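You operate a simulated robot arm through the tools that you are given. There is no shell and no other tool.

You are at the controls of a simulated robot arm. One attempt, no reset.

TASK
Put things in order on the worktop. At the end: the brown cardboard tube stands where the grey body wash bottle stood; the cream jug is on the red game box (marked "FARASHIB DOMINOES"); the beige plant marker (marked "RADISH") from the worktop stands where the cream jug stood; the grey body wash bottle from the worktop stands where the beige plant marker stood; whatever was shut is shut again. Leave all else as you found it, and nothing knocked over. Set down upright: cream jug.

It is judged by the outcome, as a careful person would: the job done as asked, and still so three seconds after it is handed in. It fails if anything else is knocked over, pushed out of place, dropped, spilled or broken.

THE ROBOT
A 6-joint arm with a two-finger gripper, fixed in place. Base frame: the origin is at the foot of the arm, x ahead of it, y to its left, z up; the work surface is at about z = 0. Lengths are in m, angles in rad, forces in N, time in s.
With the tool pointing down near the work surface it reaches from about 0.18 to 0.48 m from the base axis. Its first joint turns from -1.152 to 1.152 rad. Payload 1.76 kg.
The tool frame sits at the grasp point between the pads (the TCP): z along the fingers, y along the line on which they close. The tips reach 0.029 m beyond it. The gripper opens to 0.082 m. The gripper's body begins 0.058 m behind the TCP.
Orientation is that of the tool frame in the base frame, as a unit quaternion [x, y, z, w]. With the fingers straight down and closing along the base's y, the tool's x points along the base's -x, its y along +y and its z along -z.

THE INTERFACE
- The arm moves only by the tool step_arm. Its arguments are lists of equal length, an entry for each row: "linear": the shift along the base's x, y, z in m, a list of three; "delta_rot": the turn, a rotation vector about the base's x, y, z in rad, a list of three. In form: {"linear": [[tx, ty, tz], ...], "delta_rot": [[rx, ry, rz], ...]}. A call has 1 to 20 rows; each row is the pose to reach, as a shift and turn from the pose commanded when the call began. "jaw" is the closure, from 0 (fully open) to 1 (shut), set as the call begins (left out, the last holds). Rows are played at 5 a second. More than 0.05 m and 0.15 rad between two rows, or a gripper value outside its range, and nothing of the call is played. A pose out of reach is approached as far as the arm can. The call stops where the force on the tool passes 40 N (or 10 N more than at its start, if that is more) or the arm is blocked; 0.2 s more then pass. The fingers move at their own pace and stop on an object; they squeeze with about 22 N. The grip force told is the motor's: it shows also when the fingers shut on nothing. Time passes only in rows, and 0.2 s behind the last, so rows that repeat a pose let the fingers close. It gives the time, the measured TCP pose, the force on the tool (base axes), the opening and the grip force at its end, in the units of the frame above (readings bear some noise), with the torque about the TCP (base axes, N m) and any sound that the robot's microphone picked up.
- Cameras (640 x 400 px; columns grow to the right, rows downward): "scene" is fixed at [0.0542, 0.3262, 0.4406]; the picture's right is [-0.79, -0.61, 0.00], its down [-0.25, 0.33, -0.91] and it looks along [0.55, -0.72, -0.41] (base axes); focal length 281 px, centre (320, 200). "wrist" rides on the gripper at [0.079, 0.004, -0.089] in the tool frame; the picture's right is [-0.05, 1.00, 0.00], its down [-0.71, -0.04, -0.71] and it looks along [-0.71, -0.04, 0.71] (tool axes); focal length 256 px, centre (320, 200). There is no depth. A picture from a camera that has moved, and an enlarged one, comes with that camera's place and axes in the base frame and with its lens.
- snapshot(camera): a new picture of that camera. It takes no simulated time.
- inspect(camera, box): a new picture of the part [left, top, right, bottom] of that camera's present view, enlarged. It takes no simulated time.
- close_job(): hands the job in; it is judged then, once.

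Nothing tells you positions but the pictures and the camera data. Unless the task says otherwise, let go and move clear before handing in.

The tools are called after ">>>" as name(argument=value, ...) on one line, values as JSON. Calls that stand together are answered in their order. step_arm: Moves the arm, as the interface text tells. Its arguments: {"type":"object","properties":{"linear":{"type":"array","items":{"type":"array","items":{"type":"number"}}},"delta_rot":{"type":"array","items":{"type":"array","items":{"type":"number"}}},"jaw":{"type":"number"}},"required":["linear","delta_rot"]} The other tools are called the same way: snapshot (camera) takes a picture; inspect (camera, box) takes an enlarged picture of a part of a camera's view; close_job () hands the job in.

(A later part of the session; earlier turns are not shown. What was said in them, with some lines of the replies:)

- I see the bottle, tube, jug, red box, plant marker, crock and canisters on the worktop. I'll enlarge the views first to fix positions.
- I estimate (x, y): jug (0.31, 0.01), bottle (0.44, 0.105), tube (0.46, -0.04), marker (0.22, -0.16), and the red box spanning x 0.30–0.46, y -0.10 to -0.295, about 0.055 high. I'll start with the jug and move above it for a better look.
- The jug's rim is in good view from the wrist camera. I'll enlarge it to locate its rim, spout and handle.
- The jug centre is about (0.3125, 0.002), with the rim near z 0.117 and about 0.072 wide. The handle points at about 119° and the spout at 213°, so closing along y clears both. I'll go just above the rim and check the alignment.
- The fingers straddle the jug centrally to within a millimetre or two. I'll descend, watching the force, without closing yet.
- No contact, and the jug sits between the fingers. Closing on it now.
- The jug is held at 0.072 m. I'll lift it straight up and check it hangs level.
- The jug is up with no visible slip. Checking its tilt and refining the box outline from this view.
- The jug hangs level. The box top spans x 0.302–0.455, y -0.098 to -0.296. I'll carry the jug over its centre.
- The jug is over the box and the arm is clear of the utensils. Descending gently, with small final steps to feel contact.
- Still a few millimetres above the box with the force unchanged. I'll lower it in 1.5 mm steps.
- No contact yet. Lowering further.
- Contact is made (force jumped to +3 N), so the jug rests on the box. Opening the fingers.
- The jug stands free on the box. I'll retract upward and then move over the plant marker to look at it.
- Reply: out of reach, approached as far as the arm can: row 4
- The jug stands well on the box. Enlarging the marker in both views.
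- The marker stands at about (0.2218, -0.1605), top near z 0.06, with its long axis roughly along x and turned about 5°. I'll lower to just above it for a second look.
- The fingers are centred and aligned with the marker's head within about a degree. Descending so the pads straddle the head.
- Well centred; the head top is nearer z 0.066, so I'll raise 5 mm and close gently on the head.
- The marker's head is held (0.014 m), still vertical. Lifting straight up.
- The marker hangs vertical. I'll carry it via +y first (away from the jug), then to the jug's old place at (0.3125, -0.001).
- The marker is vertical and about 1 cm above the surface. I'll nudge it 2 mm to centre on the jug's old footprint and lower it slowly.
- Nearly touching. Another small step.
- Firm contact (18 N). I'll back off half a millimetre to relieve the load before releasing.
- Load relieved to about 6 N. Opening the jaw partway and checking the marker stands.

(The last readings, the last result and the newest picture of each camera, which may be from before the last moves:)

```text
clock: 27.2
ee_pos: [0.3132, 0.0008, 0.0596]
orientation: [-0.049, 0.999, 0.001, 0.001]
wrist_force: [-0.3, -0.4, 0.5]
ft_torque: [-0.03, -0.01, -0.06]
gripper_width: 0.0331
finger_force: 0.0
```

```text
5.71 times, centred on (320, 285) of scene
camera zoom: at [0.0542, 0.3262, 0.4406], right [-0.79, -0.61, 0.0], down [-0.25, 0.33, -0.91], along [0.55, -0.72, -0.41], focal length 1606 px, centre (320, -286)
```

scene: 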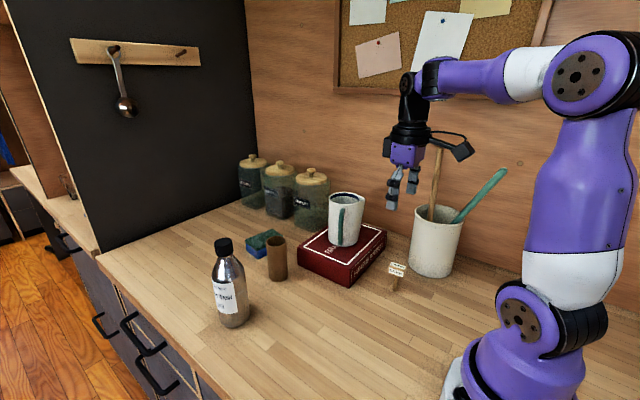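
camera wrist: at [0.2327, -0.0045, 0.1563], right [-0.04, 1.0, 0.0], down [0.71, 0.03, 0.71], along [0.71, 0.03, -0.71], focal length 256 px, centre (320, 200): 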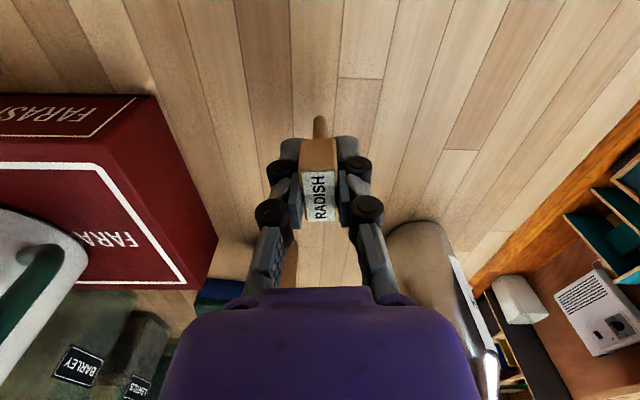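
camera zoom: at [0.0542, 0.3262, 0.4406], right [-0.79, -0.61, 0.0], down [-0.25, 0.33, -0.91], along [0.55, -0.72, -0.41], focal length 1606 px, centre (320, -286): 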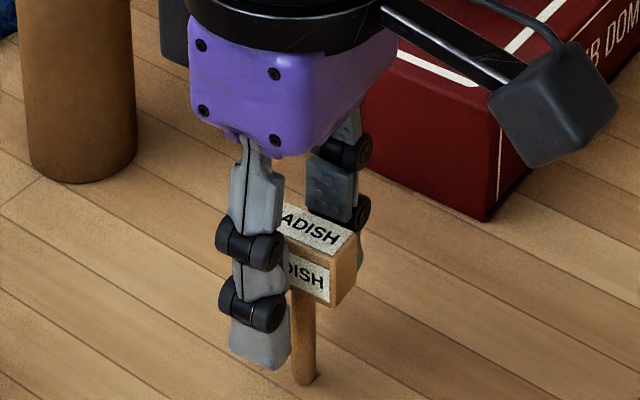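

The marker stands on its own. Opening fully and retracting straight up.

>>> step_arm(linear=[[0, 0, 0], [0, 0, 0], [0, 0, 0.01], [0, 0, 0.04], [0, 0, 0.08], [0, 0, 0.12], [0, 0, 0.16], [0, 0, 0.18], [0, 0, 0.18]], delta_rot=[[0, 0, 0], [0, 0, 0], [0, 0, 0], [0, 0, 0], [0, 0, 0], [0, 0, 0], [0, 0, 0], [0, 0, 0], [0, 0, 0]], jaw=0)

>>> snapshot(camera="scene")

>>> snapshot(camera="wrist")

```text
clock: 29.2
ee_pos: [0.3154, 0.0008, 0.2382]
orientation: [-0.047, 0.999, 0.0, 0.001]
wrist_force: [-0.5, -0.3, 0.9]
ft_torque: [0.0, 0.0, -0.02]
gripper_width: 0.082
finger_force: 0.0
```

```text
taken
```

scene: 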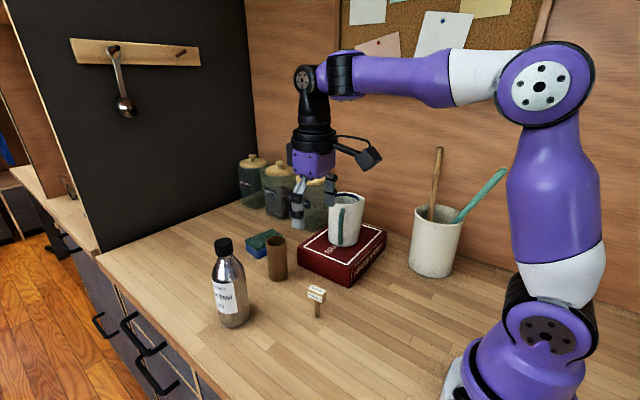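

```text
taken
camera wrist: at [0.2346, -0.0022, 0.3266], right [-0.04, 1.0, 0.0], down [0.71, 0.03, 0.71], along [0.71, 0.03, -0.71], focal length 256 px, centre (320, 200)
```

wrist: 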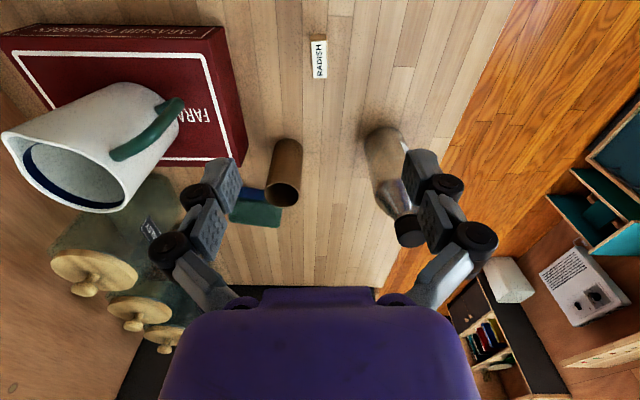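

The marker stands in place. Next is the bottle: I'll grip its cap (palm clearance rules out the body), approaching sideways. First I'll stop short of it for a close look.

>>> step_arm(linear=[[0.01, 0.03, 0.0], [0.02, 0.06, 0.0], [0.03, 0.085, -0.02], [0.035, 0.095, -0.05], [0.035, 0.095, -0.07], [0.035, 0.095, -0.07]], delta_rot=[[0, 0, 0], [0, 0, 0], [0, 0, 0], [0, 0, 0], [0, 0, 0], [0, 0, 0]])

>>> snapshot(camera="wrist")

>>> inspect(camera="scene", box=[180, 180, 340, 340])

```text
clock: 30.6
ee_pos: [0.3487, 0.0966, 0.1672]
orientation: [-0.048, 0.999, 0.0, 0.0]
wrist_force: [0.1, -0.6, -0.9]
ft_torque: [0.04, 0.0, -0.01]
gripper_width: 0.0819
finger_force: 0.0
```

```text
taken
camera wrist: at [0.2695, 0.0924, 0.2561], right [-0.04, 1.0, 0.0], down [0.71, 0.03, 0.71], along [0.71, 0.03, -0.71], focal length 256 px, centre (320, 200)
```

wrist: 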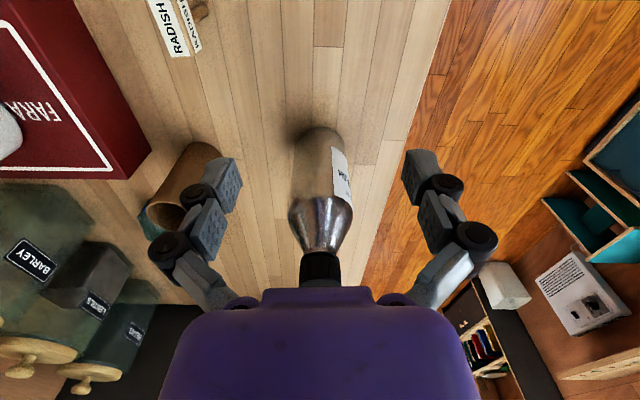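

```text
2.50 times, centred on (260, 260) of scene
camera zoom: at [0.0542, 0.3262, 0.4406], right [-0.79, -0.61, 0.0], down [-0.25, 0.33, -0.91], along [0.55, -0.72, -0.41], focal length 703 px, centre (470, 50)
```

zoom: 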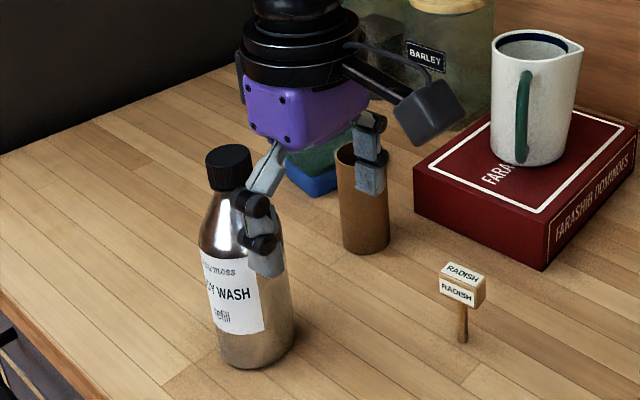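

>>> inspect(camera="wrist", box=[250, 110, 390, 290])

>>> inspect(camera="scene", box=[200, 230, 270, 340])

```text
2.22 times, centred on (320, 200) of wrist
camera zoom: at [0.2695, 0.0924, 0.2561], right [-0.04, 1.0, 0.0], down [0.71, 0.03, 0.71], along [0.71, 0.03, -0.71], focal length 569 px, centre (320, 200)
```

zoom: 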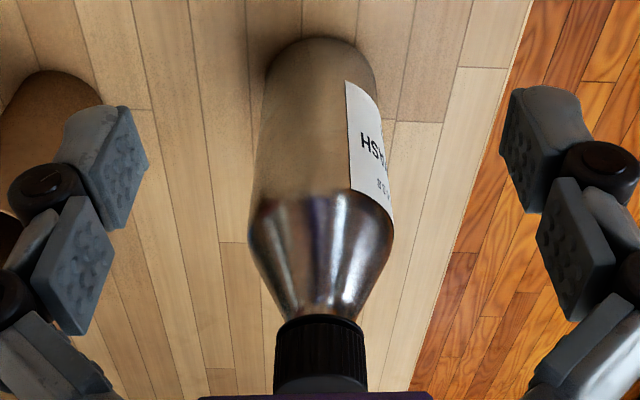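

```text
3.64 times, centred on (235, 285) of scene
camera zoom: at [0.0542, 0.3262, 0.4406], right [-0.79, -0.61, 0.0], down [-0.25, 0.33, -0.91], along [0.55, -0.72, -0.41], focal length 1022 px, centre (629, -109)
```

zoom: 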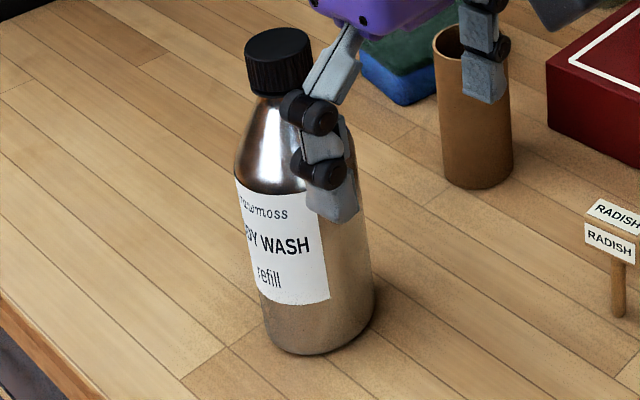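

The bottle's axis is at about (0.441, 0.100), cap spanning z ≈ 0.15–0.173. It's near the reach limit, so I'll tilt the tool 0.25 rad outward, then approach with the cap passing between the open fingers.

>>> step_arm(linear=[[0.0, 0, 0.005], [0.0, 0, 0.01], [0.02, 0.001, 0.01], [0.04, 0.002, 0.01], [0.055, 0.003, 0.01], [0.055, 0.003, 0.01]], delta_rot=[[0.0119, -0.1245, 0], [0.0237, -0.249, 0], [0.0237, -0.249, 0], [0.0237, -0.249, 0], [0.0237, -0.249, 0], [0.0237, -0.249, 0]])

>>> snapshot(camera="wrist")

>>> inspect(camera="scene", box=[180, 180, 340, 340])

```text
clock: 32.0
ee_pos: [0.4045, 0.1003, 0.1776]
orientation: [-0.047, 0.991, 0.006, 0.125]
wrist_force: [0.2, 1.1, 0.7]
ft_torque: [-0.01, 0.04, -0.01]
gripper_width: 0.0821
finger_force: 0.0
```

```text
taken
camera wrist: at [0.3049, 0.0943, 0.2442], right [-0.04, 1.0, 0.01], down [0.51, 0.01, 0.86], along [0.86, 0.04, -0.51], focal length 256 px, centre (320, 200)
```

wrist: 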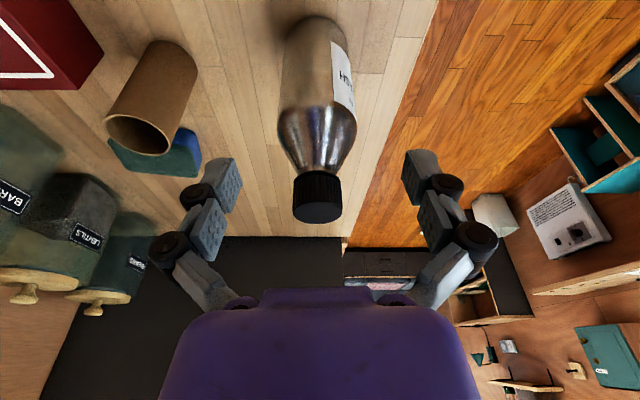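

```text
2.50 times, centred on (260, 260) of scene
camera zoom: at [0.0542, 0.3262, 0.4406], right [-0.79, -0.61, 0.0], down [-0.25, 0.33, -0.91], along [0.55, -0.72, -0.41], focal length 703 px, centre (470, 50)
```

zoom: 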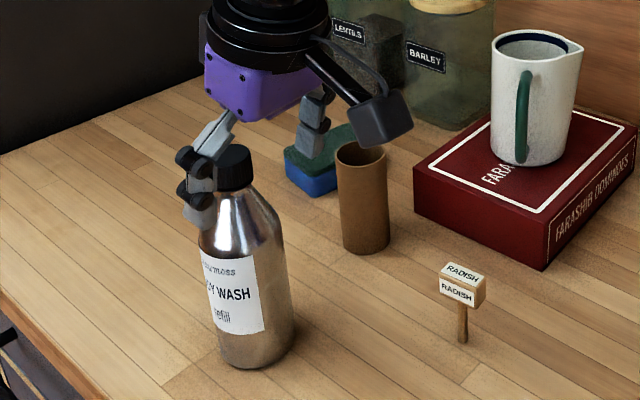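

The cap is centred between the fingers at (0.441, 0.100), top at z ≈ 0.169. Sliding forward and slightly down onto it.

>>> step_arm(linear=[[0.012, 0, -0.002], [0.024, 0, -0.004], [0.034, 0, -0.0055], [0.034, 0, -0.0055]], delta_rot=[[0, 0, 0], [0, 0, 0], [0, 0, 0], [0, 0, 0]])

>>> snapshot(camera="wrist")

>>> inspect(camera="scene", box=[190, 190, 270, 290])

```text
clock: 33.0
ee_pos: [0.4386, 0.0992, 0.172]
orientation: [-0.047, 0.991, 0.007, 0.126]
wrist_force: [1.0, -0.2, 0.2]
ft_torque: [0.01, 0.0, 0.01]
gripper_width: 0.082
finger_force: 0.1
```

```text
taken
camera wrist: at [0.3389, 0.0938, 0.2385], right [-0.04, 1.0, 0.01], down [0.51, 0.01, 0.86], along [0.86, 0.04, -0.51], focal length 256 px, centre (320, 200)
```

wrist: 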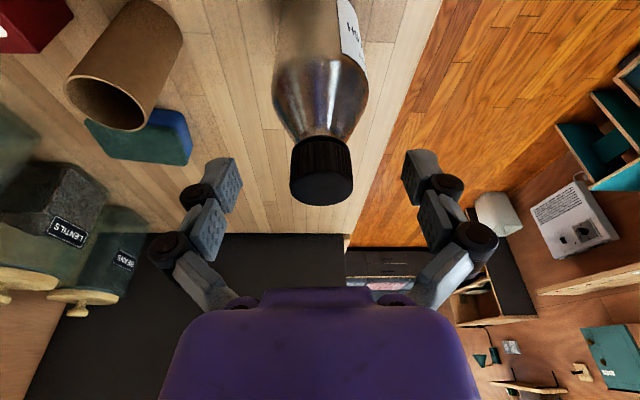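

```text
4.00 times, centred on (230, 240) of scene
camera zoom: at [0.0542, 0.3262, 0.4406], right [-0.79, -0.61, 0.0], down [-0.25, 0.33, -0.91], along [0.55, -0.72, -0.41], focal length 1124 px, centre (680, 40)
```

zoom: 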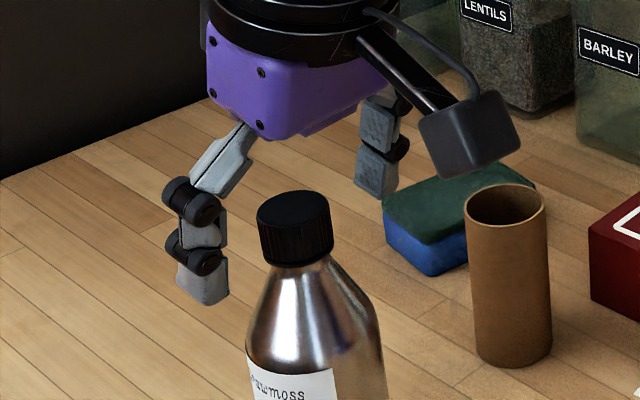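

The cap lies right at the grasp point. Closing on it.

>>> step_arm(linear=[[0, 0, 0], [0, 0, 0], [0, 0, 0], [0, 0, 0]], delta_rot=[[0, 0, 0], [0, 0, 0], [0, 0, 0], [0, 0, 0]], jaw=1)

>>> snapshot(camera="wrist")

>>> inspect(camera="scene", box=[190, 190, 290, 340])

```text
clock: 34.0
ee_pos: [0.4396, 0.099, 0.173]
orientation: [-0.048, 0.991, 0.006, 0.127]
wrist_force: [0.8, 3.8, 17.3]
ft_torque: [0.08, -0.21, 0.16]
gripper_width: 0.0279
finger_force: 21.9
```

```text
taken
camera wrist: at [0.339, 0.094, 0.239], right [-0.04, 1.0, 0.01], down [0.51, 0.01, 0.86], along [0.86, 0.05, -0.51], focal length 256 px, centre (320, 200)
```

wrist: 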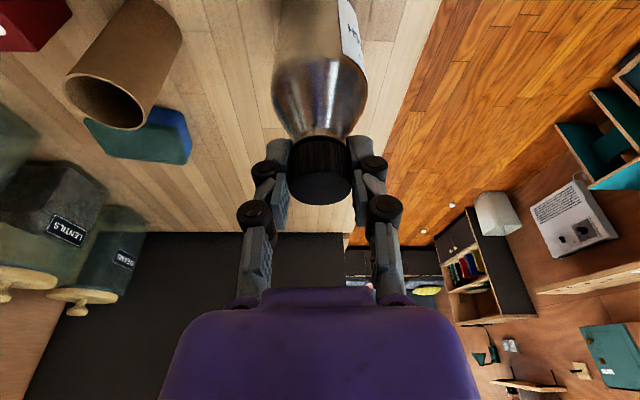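

```text
2.67 times, centred on (240, 265) of scene
camera zoom: at [0.0542, 0.3262, 0.4406], right [-0.79, -0.61, 0.0], down [-0.25, 0.33, -0.91], along [0.55, -0.72, -0.41], focal length 750 px, centre (533, 27)
```

zoom: 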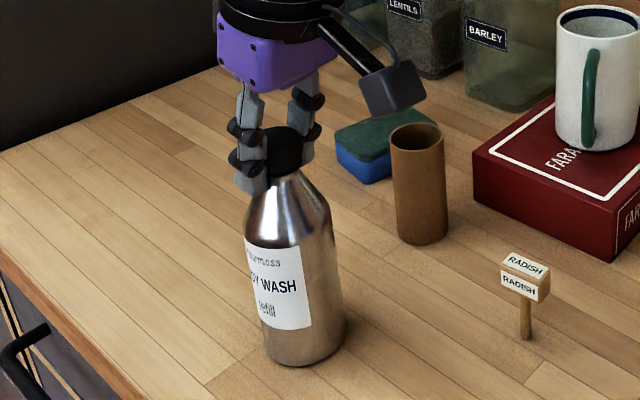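

The cap is gripped (0.028 m). Lifting a little and then drawing back toward the base while rising.

>>> step_arm(linear=[[0, 0, 0.004], [-0.001, 0, 0.012], [-0.012, 0, 0.03], [-0.04, 0, 0.05], [-0.08, 0, 0.07], [-0.12, 0, 0.085], [-0.16, 0, 0.09], [-0.16, 0, 0.09]], delta_rot=[[0, 0, 0], [0, 0, 0], [0, 0, 0], [0, 0, 0], [0, 0, 0], [0, 0, 0], [0, 0, 0], [0, 0, 0]])

>>> snapshot(camera="scene")

>>> snapshot(camera="wrist")

```text
clock: 35.8
ee_pos: [0.2781, 0.098, 0.262]
orientation: [-0.047, 0.991, 0.005, 0.125]
wrist_force: [-0.6, 0.6, -3.1]
ft_torque: [-0.04, 0.02, 0.0]
gripper_width: 0.0271
finger_force: 22.1
```

```text
taken
```

scene: 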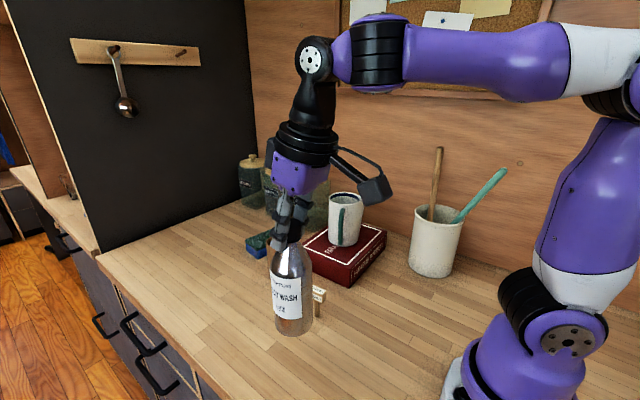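

```text
taken
camera wrist: at [0.1782, 0.0928, 0.3292], right [-0.04, 1.0, 0.01], down [0.51, 0.01, 0.86], along [0.86, 0.04, -0.51], focal length 256 px, centre (320, 200)
```

wrist: 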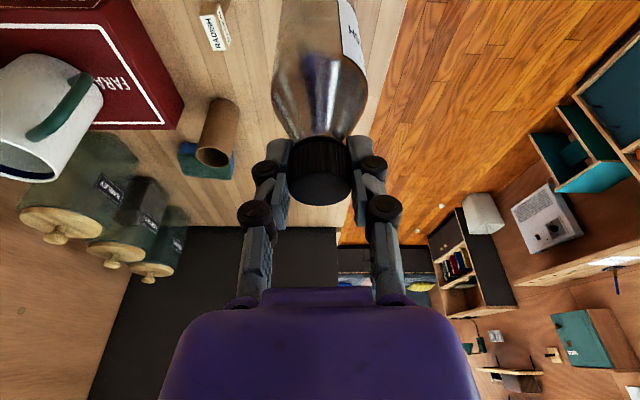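

The bottle hangs upright, its base about 9 cm up. Carrying it over to the marker's old spot at (0.2205, -0.1605).

>>> step_arm(linear=[[-0.01, -0.03, 0], [-0.02, -0.07, 0], [-0.025, -0.11, 0], [-0.03, -0.15, 0], [-0.04, -0.19, 0], [-0.052, -0.23, 0], [-0.058, -0.255, 0], [-0.058, -0.26, 0], [-0.058, -0.26, 0]], delta_rot=[[0, 0, 0], [0, 0, 0], [0, 0, 0], [0, 0, 0], [0, 0, 0], [0, 0, 0], [0, 0, 0], [0, 0, 0], [0, 0, 0]])

>>> snapshot(camera="scene")

>>> snapshot(camera="wrist")

```text
clock: 37.8
ee_pos: [0.2196, -0.1612, 0.2621]
orientation: [-0.048, 0.991, 0.007, 0.125]
wrist_force: [-1.3, 1.0, -3.6]
ft_torque: [-0.03, 0.0, 0.01]
gripper_width: 0.0274
finger_force: 22.0
```

```text
taken
```

scene: 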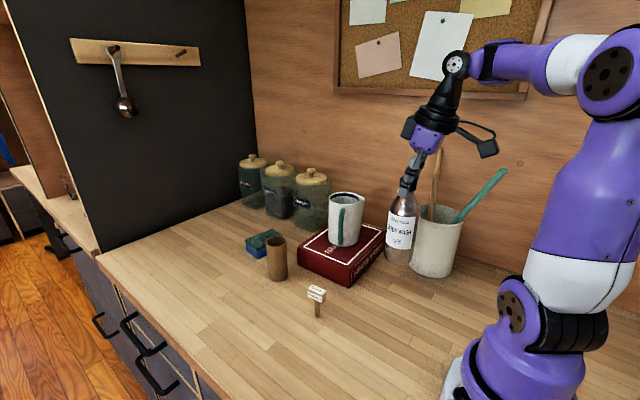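

```text
taken
camera wrist: at [0.12, -0.1662, 0.3288], right [-0.04, 1.0, 0.01], down [0.51, 0.01, 0.86], along [0.86, 0.04, -0.51], focal length 256 px, centre (320, 200)
```

wrist: 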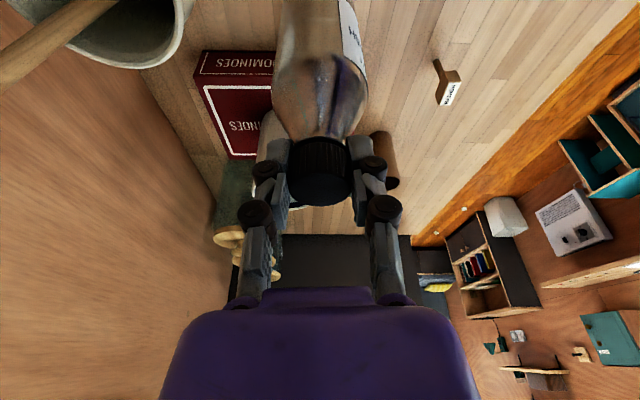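

Positioned over the spot. Lowering most of the way, then checking.

>>> step_arm(linear=[[0, 0, -0.025], [0, 0, -0.05], [0, 0, -0.07], [0, 0, -0.08], [0, 0, -0.08]], delta_rot=[[0, 0, 0], [0, 0, 0], [0, 0, 0], [0, 0, 0], [0, 0, 0]])

>>> inspect(camera="scene", box=[340, 170, 460, 310])

```text
clock: 39.0
ee_pos: [0.2193, -0.1606, 0.1819]
orientation: [-0.047, 0.991, 0.006, 0.125]
wrist_force: [-0.5, -0.8, -3.3]
ft_torque: [0.01, 0.01, 0.02]
gripper_width: 0.0273
finger_force: 21.9
```

```text
2.86 times, centred on (400, 240) of scene
camera zoom: at [0.0542, 0.3262, 0.4406], right [-0.79, -0.61, 0.0], down [-0.25, 0.33, -0.91], along [0.55, -0.72, -0.41], focal length 803 px, centre (91, 86)
```

zoom: 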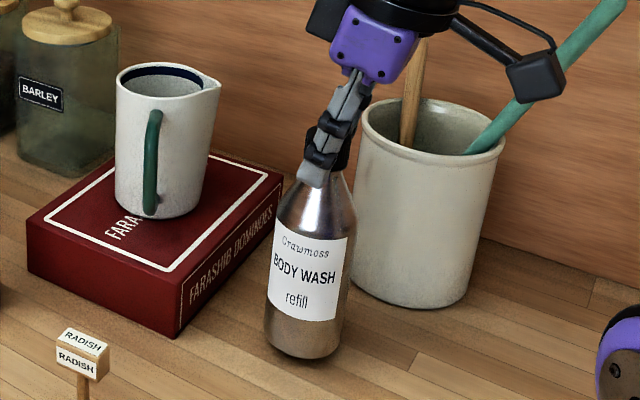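

Upright, about 9 mm to go. Lowering in small steps.

>>> step_arm(linear=[[0, 0, -0.002], [0, 0, -0.004], [0, 0, -0.006], [0, 0, -0.007], [0, 0, -0.007]], delta_rot=[[0, 0, 0], [0, 0, 0], [0, 0, 0], [0, 0, 0], [0, 0, 0]])

>>> step_arm(linear=[[0, 0, -0.0005], [0, 0, -0.001], [0, 0, -0.001]], delta_rot=[[0, 0, 0], [0, 0, 0], [0, 0, 0]])

```text
clock: 40.2
ee_pos: [0.2205, -0.1618, 0.1749]
orientation: [-0.047, 0.991, 0.006, 0.125]
wrist_force: [-0.5, -0.2, -2.8]
ft_torque: [0.02, 0.04, 0.01]
gripper_width: 0.0271
finger_force: 21.6
```

```text
clock: 41.0
ee_pos: [0.2208, -0.1587, 0.1735]
orientation: [-0.047, 0.991, 0.006, 0.124]
wrist_force: [-0.6, -1.5, -3.6]
ft_torque: [0.02, 0.02, 0.03]
gripper_width: 0.0271
finger_force: 22.0
```

>>> step_arm(linear=[[0, 0, -0.0005], [0, 0, -0.001], [0, 0, -0.001]], delta_rot=[[0, 0, 0], [0, 0, 0], [0, 0, 0]])

```text
clock: 41.8
ee_pos: [0.2201, -0.1612, 0.1716]
orientation: [-0.046, 0.991, 0.006, 0.125]
wrist_force: [0.9, 0.7, -1.5]
ft_torque: [0.03, 0.04, 0.0]
gripper_width: 0.0274
finger_force: 21.7
```

>>> step_arm(linear=[[0, 0, -0.0004], [0, 0, -0.0008], [0, 0, -0.0008]], delta_rot=[[0, 0, 0], [0, 0, 0], [0, 0, 0]])

>>> inspect(camera="scene", box=[360, 220, 430, 300])

```text
clock: 42.6
ee_pos: [0.22, -0.1613, 0.1729]
orientation: [-0.046, 0.991, 0.004, 0.126]
wrist_force: [-3.0, 2.9, 14.5]
ft_torque: [0.1, 0.34, -0.02]
gripper_width: 0.0276
finger_force: 22.0
```

```text
5.00 times, centred on (395, 260) of scene
camera zoom: at [0.0542, 0.3263, 0.4406], right [-0.79, -0.61, 0.0], down [-0.25, 0.33, -0.91], along [0.55, -0.72, -0.41], focal length 1405 px, centre (-55, -100)
```

zoom: 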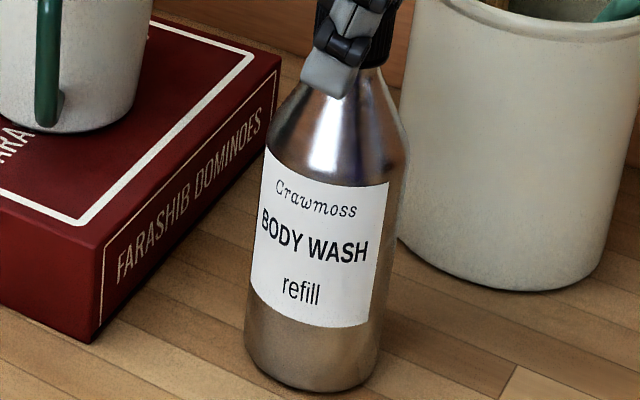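

In contact with the surface. Easing off slightly and opening the jaw.

>>> step_arm(linear=[[0, 0, 0.0003], [0, 0, 0.0004], [0, 0, 0.0004]], delta_rot=[[0, 0, 0], [0, 0, 0], [0, 0, 0]])

>>> step_arm(linear=[[0, 0, 0], [0, 0, 0], [0, 0, 0], [0, 0, 0]], delta_rot=[[0, 0, 0], [0, 0, 0], [0, 0, 0], [0, 0, 0]], jaw=0.4)

>>> inspect(camera="scene", box=[340, 170, 460, 310])

>>> snapshot(camera="wrist")

```text
clock: 43.4
ee_pos: [0.221, -0.1608, 0.173]
orientation: [-0.047, 0.991, 0.006, 0.124]
wrist_force: [3.0, 0.7, 2.9]
ft_torque: [-0.14, -0.49, 0.08]
gripper_width: 0.0273
finger_force: 21.8
```

```text
clock: 44.4
ee_pos: [0.2212, -0.1607, 0.174]
orientation: [-0.047, 0.991, 0.006, 0.125]
wrist_force: [-0.1, 0.1, -0.3]
ft_torque: [-0.01, 0.0, 0.0]
gripper_width: 0.0492
finger_force: 0.1
```

```text
2.86 times, centred on (400, 240) of scene
camera zoom: at [0.0542, 0.3262, 0.4406], right [-0.79, -0.61, 0.0], down [-0.25, 0.33, -0.91], along [0.55, -0.72, -0.41], focal length 803 px, centre (91, 86)
```

zoom: 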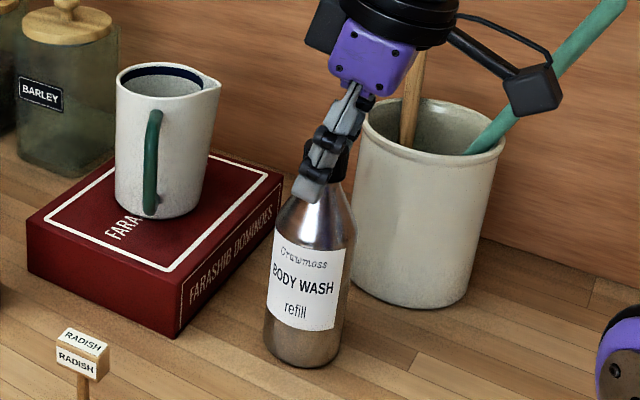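

```text
taken
camera wrist: at [0.1206, -0.1665, 0.2391], right [-0.04, 1.0, 0.01], down [0.51, 0.01, 0.86], along [0.86, 0.04, -0.51], focal length 256 px, centre (320, 200)
```

wrist: 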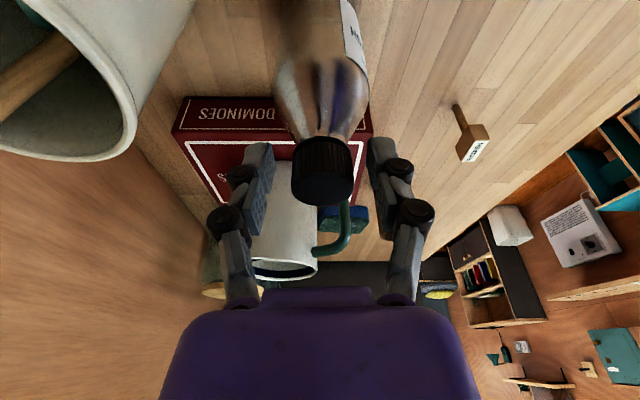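

The bottle stands on the marker's old spot. Retracting straight up.

>>> step_arm(linear=[[0, 0, 0.01], [0, 0, 0.03], [0, 0, 0.06], [0, 0, 0.09], [0, 0, 0.09]], delta_rot=[[0, 0, 0], [0, 0, 0], [0, 0, 0], [0, 0, 0], [0, 0, 0]])

>>> snapshot(camera="scene")

```text
clock: 45.6
ee_pos: [0.2199, -0.1615, 0.264]
orientation: [-0.046, 0.991, 0.006, 0.125]
wrist_force: [0.3, 1.1, -0.5]
ft_torque: [0.01, 0.0, 0.03]
gripper_width: 0.0493
finger_force: 0.1
```

```text
taken
```

scene: 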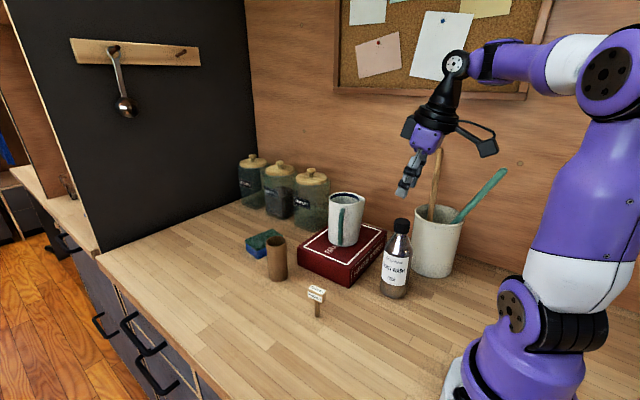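

The bottle stands in place and everything is upright. Now the tube: moving toward it, squaring the yaw, to view it from above.

>>> step_arm(linear=[[0.005, 0.04, 0.0], [0.015, 0.08, 0.0], [0.04, 0.115, -0.01], [0.08, 0.122, -0.02], [0.12, 0.122, -0.035], [0.16, 0.122, -0.05], [0.17, 0.122, -0.06], [0.17, 0.122, -0.06]], delta_rot=[[0, 0, -0.03], [0, 0, -0.06], [0, 0, -0.095], [0, 0, -0.095], [0, 0, -0.095], [0, 0, -0.095], [0, 0, -0.095], [0, 0, -0.095]], jaw=0.2)

>>> snapshot(camera="wrist")

>>> snapshot(camera="scene")

```text
clock: 47.4
ee_pos: [0.3899, -0.037, 0.2034]
orientation: [-0.001, 0.992, 0.0, 0.125]
wrist_force: [-0.4, 0.1, 0.1]
ft_torque: [0.03, 0.04, -0.01]
gripper_width: 0.0655
finger_force: 0.1
```

```text
taken
camera wrist: at [0.2914, -0.0339, 0.2691], right [0.05, 1.0, 0.01], down [0.51, -0.04, 0.86], along [0.86, -0.04, -0.51], focal length 256 px, centre (320, 200)
```

wrist: 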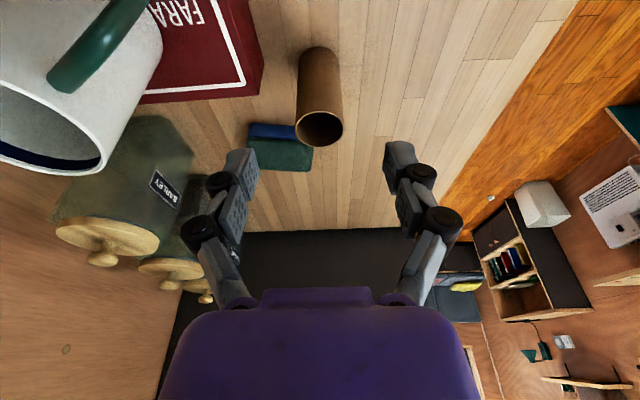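

```text
taken
```

scene: 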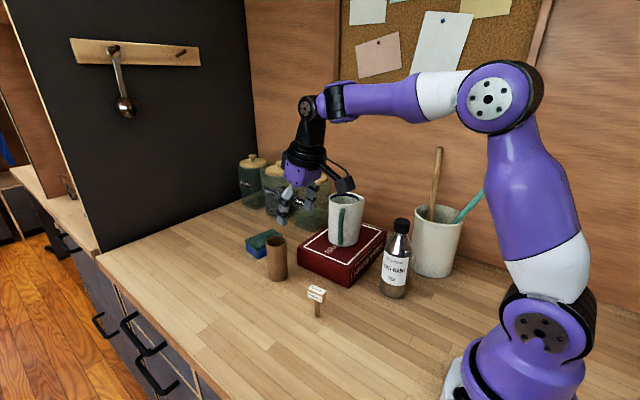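

The tube's axis is around (0.461, -0.039), top z ≈ 0.093. Moving above it and looking again.

>>> step_arm(linear=[[0.02, -0.001, -0.015], [0.04, -0.002, -0.035], [0.06, -0.002, -0.06], [0.06, -0.002, -0.06]], delta_rot=[[0, 0, 0], [0, 0, 0], [0, 0, 0], [0, 0, 0]])

>>> snapshot(camera="wrist")

>>> inspect(camera="scene", box=[230, 190, 350, 300])

```text
clock: 48.4
ee_pos: [0.4514, -0.0411, 0.1434]
orientation: [0.0, 0.992, 0.0, 0.126]
wrist_force: [0.2, -0.4, 0.2]
ft_torque: [0.0, -0.02, 0.02]
gripper_width: 0.0658
finger_force: 0.1
```

```text
taken
camera wrist: at [0.3515, -0.0369, 0.2093], right [0.05, 1.0, 0.01], down [0.51, -0.04, 0.86], along [0.86, -0.04, -0.51], focal length 256 px, centre (320, 200)
```

wrist: 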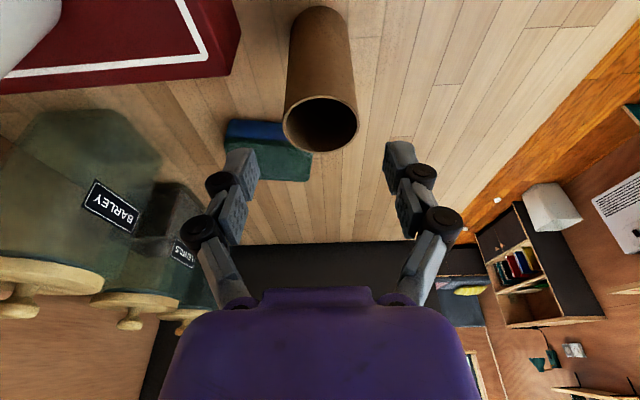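

```text
3.64 times, centred on (290, 245) of scene
camera zoom: at [0.0542, 0.3262, 0.4406], right [-0.79, -0.61, 0.0], down [-0.25, 0.33, -0.91], along [0.55, -0.72, -0.41], focal length 1022 px, centre (429, 36)
```

zoom: 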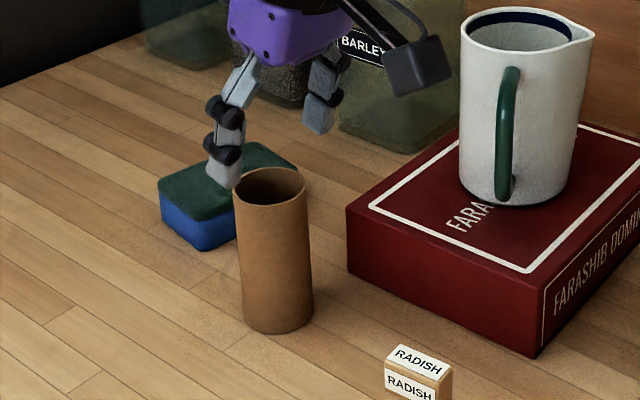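

The tube is centred between the fingers. Descending around it.

>>> step_arm(linear=[[0.002, 0, -0.02], [0.004, 0, -0.04], [0.005, 0, -0.06], [0.005, 0, -0.075], [0.005, 0, -0.075]], delta_rot=[[0, 0, 0], [0, 0, 0], [0, 0, 0], [0, 0, 0], [0, 0, 0]])

>>> snapshot(camera="wrist")

>>> inspect(camera="scene", box=[230, 190, 350, 300])

```text
clock: 49.6
ee_pos: [0.4547, -0.0404, 0.0673]
orientation: [0.0, 0.992, 0.0, 0.126]
wrist_force: [-0.2, 0.5, -0.9]
ft_torque: [0.01, 0.0, -0.01]
gripper_width: 0.0654
finger_force: 0.0
```

```text
taken
camera wrist: at [0.3552, -0.037, 0.1338], right [0.05, 1.0, 0.01], down [0.51, -0.04, 0.86], along [0.86, -0.04, -0.51], focal length 256 px, centre (320, 200)
```

wrist: 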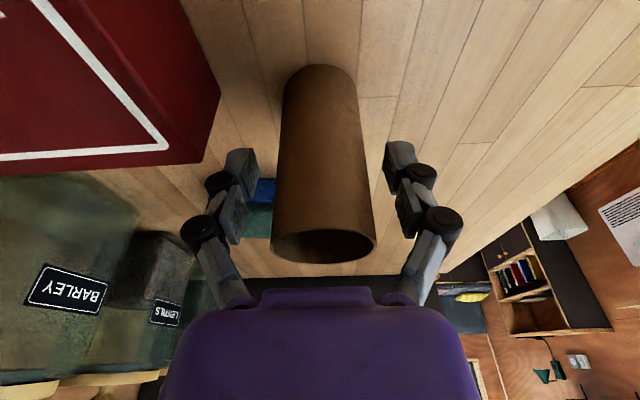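

```text
3.64 times, centred on (290, 245) of scene
camera zoom: at [0.0542, 0.3262, 0.4406], right [-0.79, -0.61, 0.0], down [-0.25, 0.33, -0.91], along [0.55, -0.72, -0.41], focal length 1022 px, centre (429, 36)
```

zoom: 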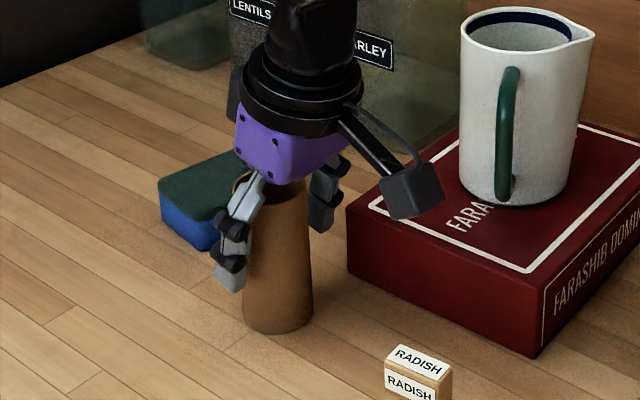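

The tube sits between the pads. Closing on it.

>>> step_arm(linear=[[0, 0, 0], [0, 0, 0], [0, 0, 0], [0, 0, 0]], delta_rot=[[0, 0, 0], [0, 0, 0], [0, 0, 0], [0, 0, 0]], jaw=0.6)

>>> inspect(camera="scene", box=[230, 190, 350, 300])

```text
clock: 50.6
ee_pos: [0.4551, -0.0409, 0.068]
orientation: [0.0, 0.992, 0.0, 0.125]
wrist_force: [0.5, -0.4, 0.7]
ft_torque: [0.0, -0.03, -0.02]
gripper_width: 0.0465
finger_force: 22.3
```

```text
3.64 times, centred on (290, 245) of scene
camera zoom: at [0.0542, 0.3262, 0.4406], right [-0.79, -0.61, 0.0], down [-0.25, 0.33, -0.91], along [0.55, -0.72, -0.41], focal length 1022 px, centre (429, 36)
```

zoom: 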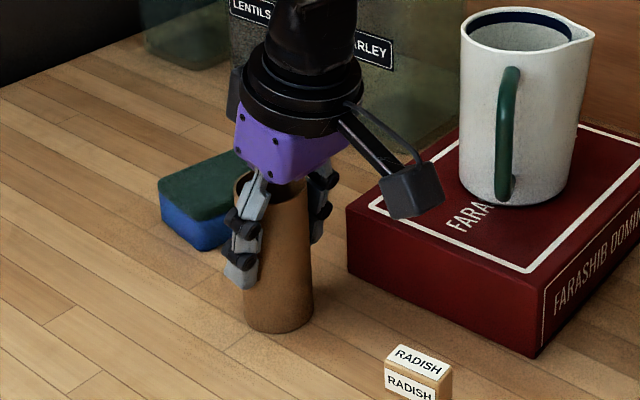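

Held at 0.0465 m. Lifting slightly and carrying it to the bottle's old place (0.441, 0.100).

>>> step_arm(linear=[[0, 0, 0.006], [0, 0, 0.02], [-0.002, 0.02, 0.035], [-0.008, 0.06, 0.035], [-0.014, 0.1, 0.035], [-0.018, 0.13, 0.035], [-0.019, 0.1405, 0.035], [-0.019, 0.1405, 0.02], [-0.019, 0.1405, 0.01], [-0.019, 0.1405, 0.01]], delta_rot=[[0, 0, 0], [0, 0, 0], [0, 0, 0], [0, 0, 0], [0, 0, 0], [0, 0, 0], [0, 0, 0], [0, 0, 0], [0, 0, 0], [0, 0, 0]])

>>> inspect(camera="scene", box=[170, 200, 330, 340])

>>> snapshot(camera="wrist")

```text
clock: 52.8
ee_pos: [0.4363, 0.1, 0.0784]
orientation: [0.0, 0.992, 0.001, 0.126]
wrist_force: [0.2, -0.1, -0.2]
ft_torque: [0.01, 0.0, -0.01]
gripper_width: 0.0465
finger_force: 22.0
```

```text
2.86 times, centred on (250, 270) of scene
camera zoom: at [0.0542, 0.3262, 0.4406], right [-0.79, -0.61, 0.0], down [-0.25, 0.33, -0.91], along [0.55, -0.72, -0.41], focal length 803 px, centre (520, 0)
```

zoom: 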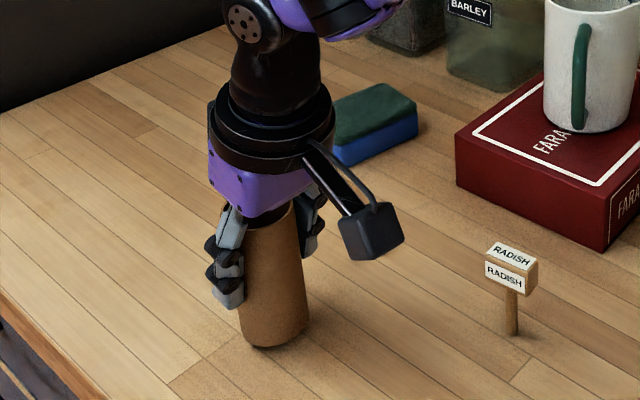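

```text
taken
camera wrist: at [0.3368, 0.1034, 0.1442], right [0.05, 1.0, 0.01], down [0.51, -0.04, 0.86], along [0.86, -0.04, -0.51], focal length 256 px, centre (320, 200)
```

wrist: 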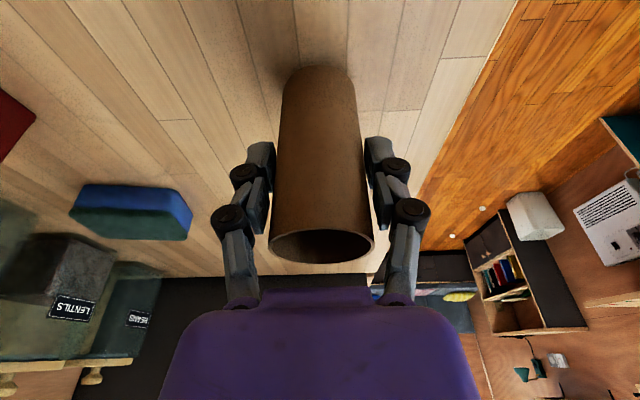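

Positioned over the bottle's old footprint, about 1 cm up. Lowering slowly.

>>> step_arm(linear=[[0, 0, -0.003], [0, 0, -0.006], [0, 0, -0.0085], [0, 0, -0.0085]], delta_rot=[[0, 0, 0], [0, 0, 0], [0, 0, 0], [0, 0, 0]])

>>> step_arm(linear=[[0, 0, -0.0005], [0, 0, -0.001], [0, 0, -0.001]], delta_rot=[[0, 0, 0], [0, 0, 0], [0, 0, 0]])

```text
clock: 53.8
ee_pos: [0.4371, 0.0997, 0.0684]
orientation: [-0.001, 0.992, 0.0, 0.125]
wrist_force: [0.9, -0.8, 0.1]
ft_torque: [-0.01, 0.02, 0.01]
gripper_width: 0.0468
finger_force: 22.0
```

```text
clock: 54.6
ee_pos: [0.4357, 0.0997, 0.0697]
orientation: [0.0, 0.992, -0.001, 0.125]
wrist_force: [0.2, -0.4, 0.4]
ft_torque: [0.02, -0.02, -0.03]
gripper_width: 0.0463
finger_force: 22.1
```

>>> step_arm(linear=[[0, 0, -0.0005], [0, 0, -0.001], [0, 0, -0.001]], delta_rot=[[0, 0, 0], [0, 0, 0], [0, 0, 0]])

>>> inspect(camera="scene", box=[200, 260, 270, 330])

```text
clock: 55.4
ee_pos: [0.4364, 0.0992, 0.067]
orientation: [0.0, 0.992, -0.001, 0.125]
wrist_force: [-2.1, -1.0, 9.6]
ft_torque: [-0.14, 0.18, 0.03]
gripper_width: 0.0467
finger_force: 22.0
```

```text
5.71 times, centred on (235, 295) of scene
camera zoom: at [0.0542, 0.3262, 0.4406], right [-0.79, -0.61, 0.0], down [-0.25, 0.33, -0.91], along [0.55, -0.72, -0.41], focal length 1606 px, centre (806, -343)
```

zoom: 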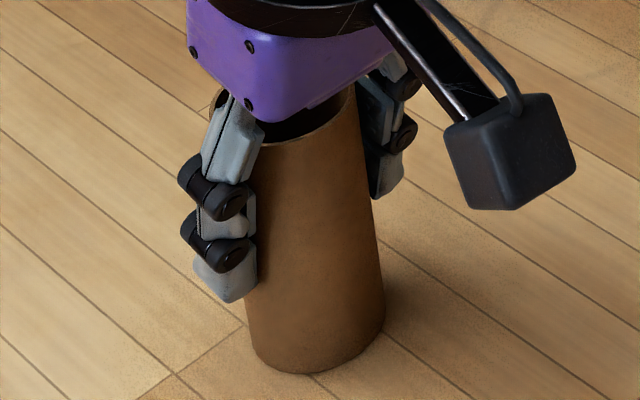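

Contact at about 10 N and the tube is upright. Releasing to a slightly wider opening.

>>> step_arm(linear=[[0, 0, 0], [0, 0, 0], [0, 0, 0], [0, 0, 0]], delta_rot=[[0, 0, 0], [0, 0, 0], [0, 0, 0], [0, 0, 0]], jaw=0.15)

>>> snapshot(camera="wrist")

>>> inspect(camera="scene", box=[200, 230, 280, 340])

```text
clock: 56.4
ee_pos: [0.4356, 0.1002, 0.0665]
orientation: [0.0, 0.992, 0.0, 0.125]
wrist_force: [0.3, -0.2, -1.2]
ft_torque: [-0.03, -0.03, -0.01]
gripper_width: 0.0697
finger_force: 0.1
```

```text
taken
camera wrist: at [0.3365, 0.1039, 0.1334], right [0.05, 1.0, 0.01], down [0.51, -0.04, 0.86], along [0.86, -0.04, -0.51], focal length 256 px, centre (320, 200)
```

wrist: 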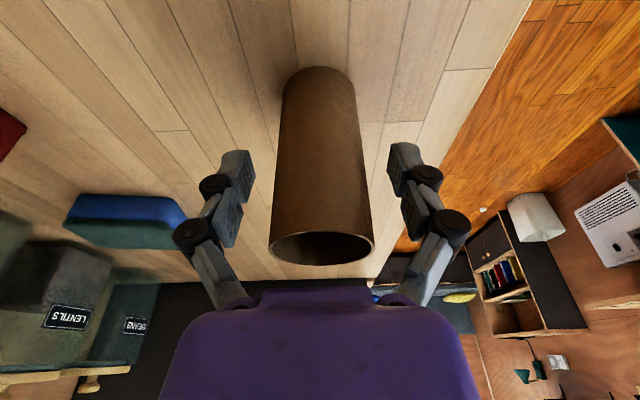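

```text
3.64 times, centred on (240, 285) of scene
camera zoom: at [0.0542, 0.3262, 0.4406], right [-0.79, -0.61, 0.0], down [-0.25, 0.33, -0.91], along [0.55, -0.72, -0.41], focal length 1022 px, centre (611, -109)
```

zoom: 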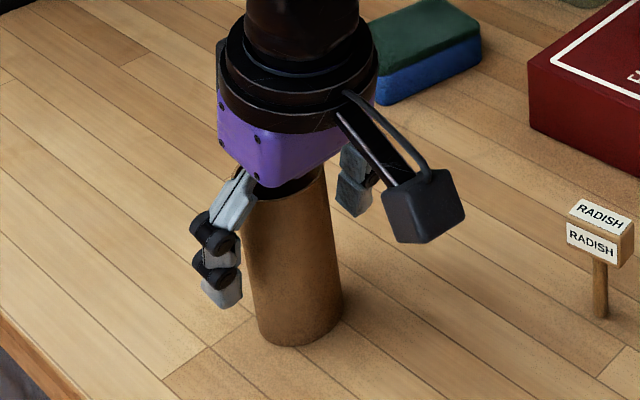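

The tube stands free. Retracting up along the tool axis, then moving clear.

>>> step_arm(linear=[[-0.002, 0, 0.01], [-0.008, 0, 0.03], [-0.015, 0, 0.06], [-0.024, 0, 0.09], [-0.05, 0, 0.12], [-0.09, -0.02, 0.15], [-0.12, -0.04, 0.18], [-0.12, -0.04, 0.18]], delta_rot=[[0, 0, 0], [0, 0, 0], [0, 0, 0], [0, 0, 0], [0, 0, 0], [0, 0, 0], [0, 0, 0], [0, 0, 0]])

>>> snapshot(camera="scene")

>>> snapshot(camera="wrist")

```text
refused: row 6 steps farther than a row can; nothing moved
```

```text
taken
```

scene: 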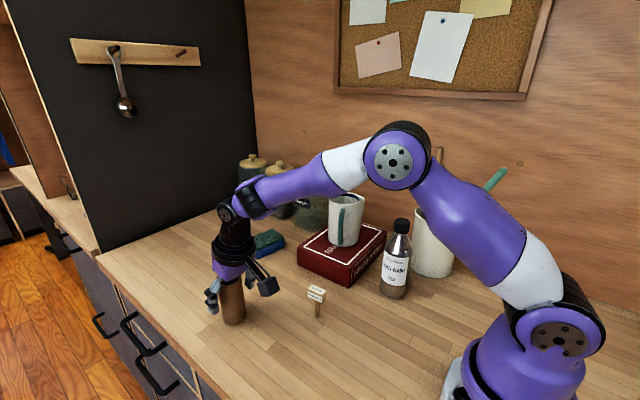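

```text
taken
camera wrist: at [0.3365, 0.1039, 0.1334], right [0.05, 1.0, 0.01], down [0.51, -0.04, 0.86], along [0.86, -0.04, -0.51], focal length 256 px, centre (320, 200)
```

wrist: 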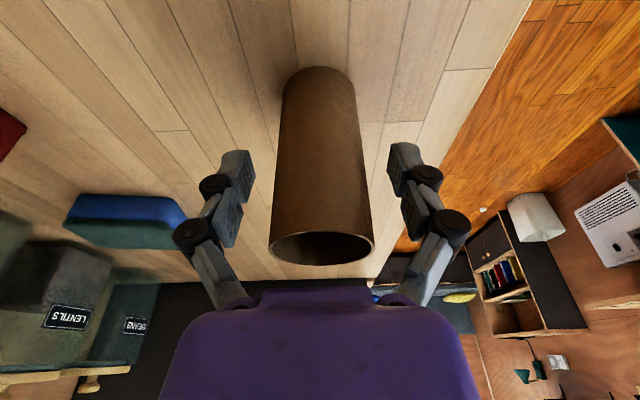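

That call was refused because one step was too long, and nothing moved. Repeating with smaller steps.

>>> step_arm(linear=[[-0.002, 0, 0.01], [-0.008, 0, 0.03], [-0.015, 0, 0.06], [-0.024, 0, 0.09], [-0.045, 0, 0.115], [-0.07, -0.01, 0.14], [-0.1, -0.02, 0.16], [-0.12, -0.03, 0.18], [-0.12, -0.03, 0.18]], delta_rot=[[0, 0, 0], [0, 0, 0], [0, 0, 0], [0, 0, 0], [0, 0, 0], [0, 0, 0], [0, 0, 0], [0, 0, 0], [0, 0, 0]])

>>> snapshot(camera="scene")

>>> snapshot(camera="wrist")

```text
clock: 58.4
ee_pos: [0.3167, 0.0699, 0.2475]
orientation: [0.0, 0.992, 0.0, 0.125]
wrist_force: [1.5, 0.5, -0.3]
ft_torque: [0.01, 0.0, 0.04]
gripper_width: 0.0696
finger_force: 0.0
```

```text
taken
```

scene: 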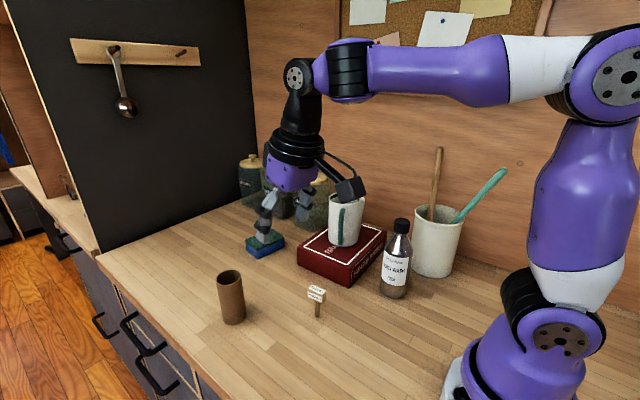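

```text
taken
camera wrist: at [0.2165, 0.0734, 0.3144], right [0.05, 1.0, 0.01], down [0.51, -0.04, 0.86], along [0.86, -0.04, -0.51], focal length 256 px, centre (320, 200)
```

wrist: 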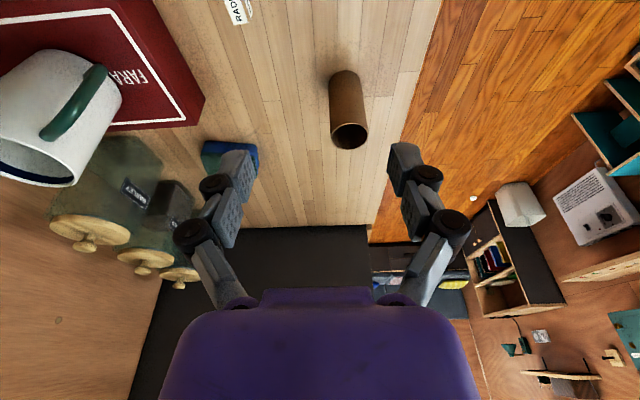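

All four items look in place and standing. One last enlarged check before handing in.

>>> inspect(camera="scene", box=[190, 170, 500, 340])

```text
2.06 times, centred on (345, 255) of scene
camera zoom: at [0.0542, 0.3262, 0.4406], right [-0.79, -0.61, 0.0], down [-0.25, 0.33, -0.91], along [0.55, -0.72, -0.41], focal length 580 px, centre (268, 86)
```

zoom: 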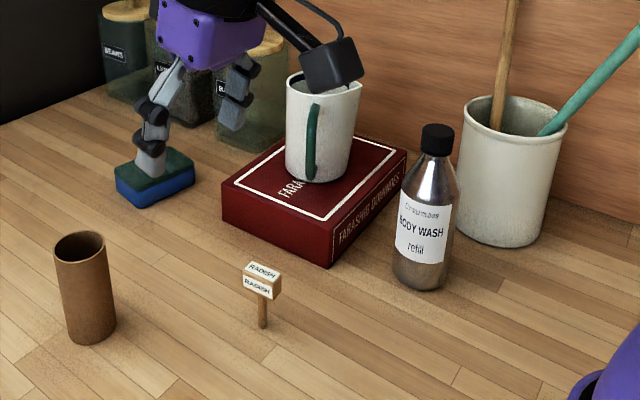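

The jug is upright on the box, the marker is on the jug's old spot, the bottle on the marker's and the tube on the bottle's. Nothing else was disturbed and the arm is clear, so I'm handing in.

>>> close_job()

```text
The job is handed in.
```

All four moves are done and I've handed the job in. The last pictures show everything standing and nothing knocked over.

- **Cream jug:** upright on the red FARASHIB DOMINOES box, near its centre.
- **RADISH plant marker:** standing where the jug stood.
- **Grey body wash bottle:** standing where the marker stood, between the box and the crock.
- **Brown cardboard tube:** standing where the bottle stood.

By my estimates from the cameras, each item is within a few millimetres of the spot it was meant to take. I opened nothing, so there was nothing to shut again. The arm had let go and moved clear before I handed in.
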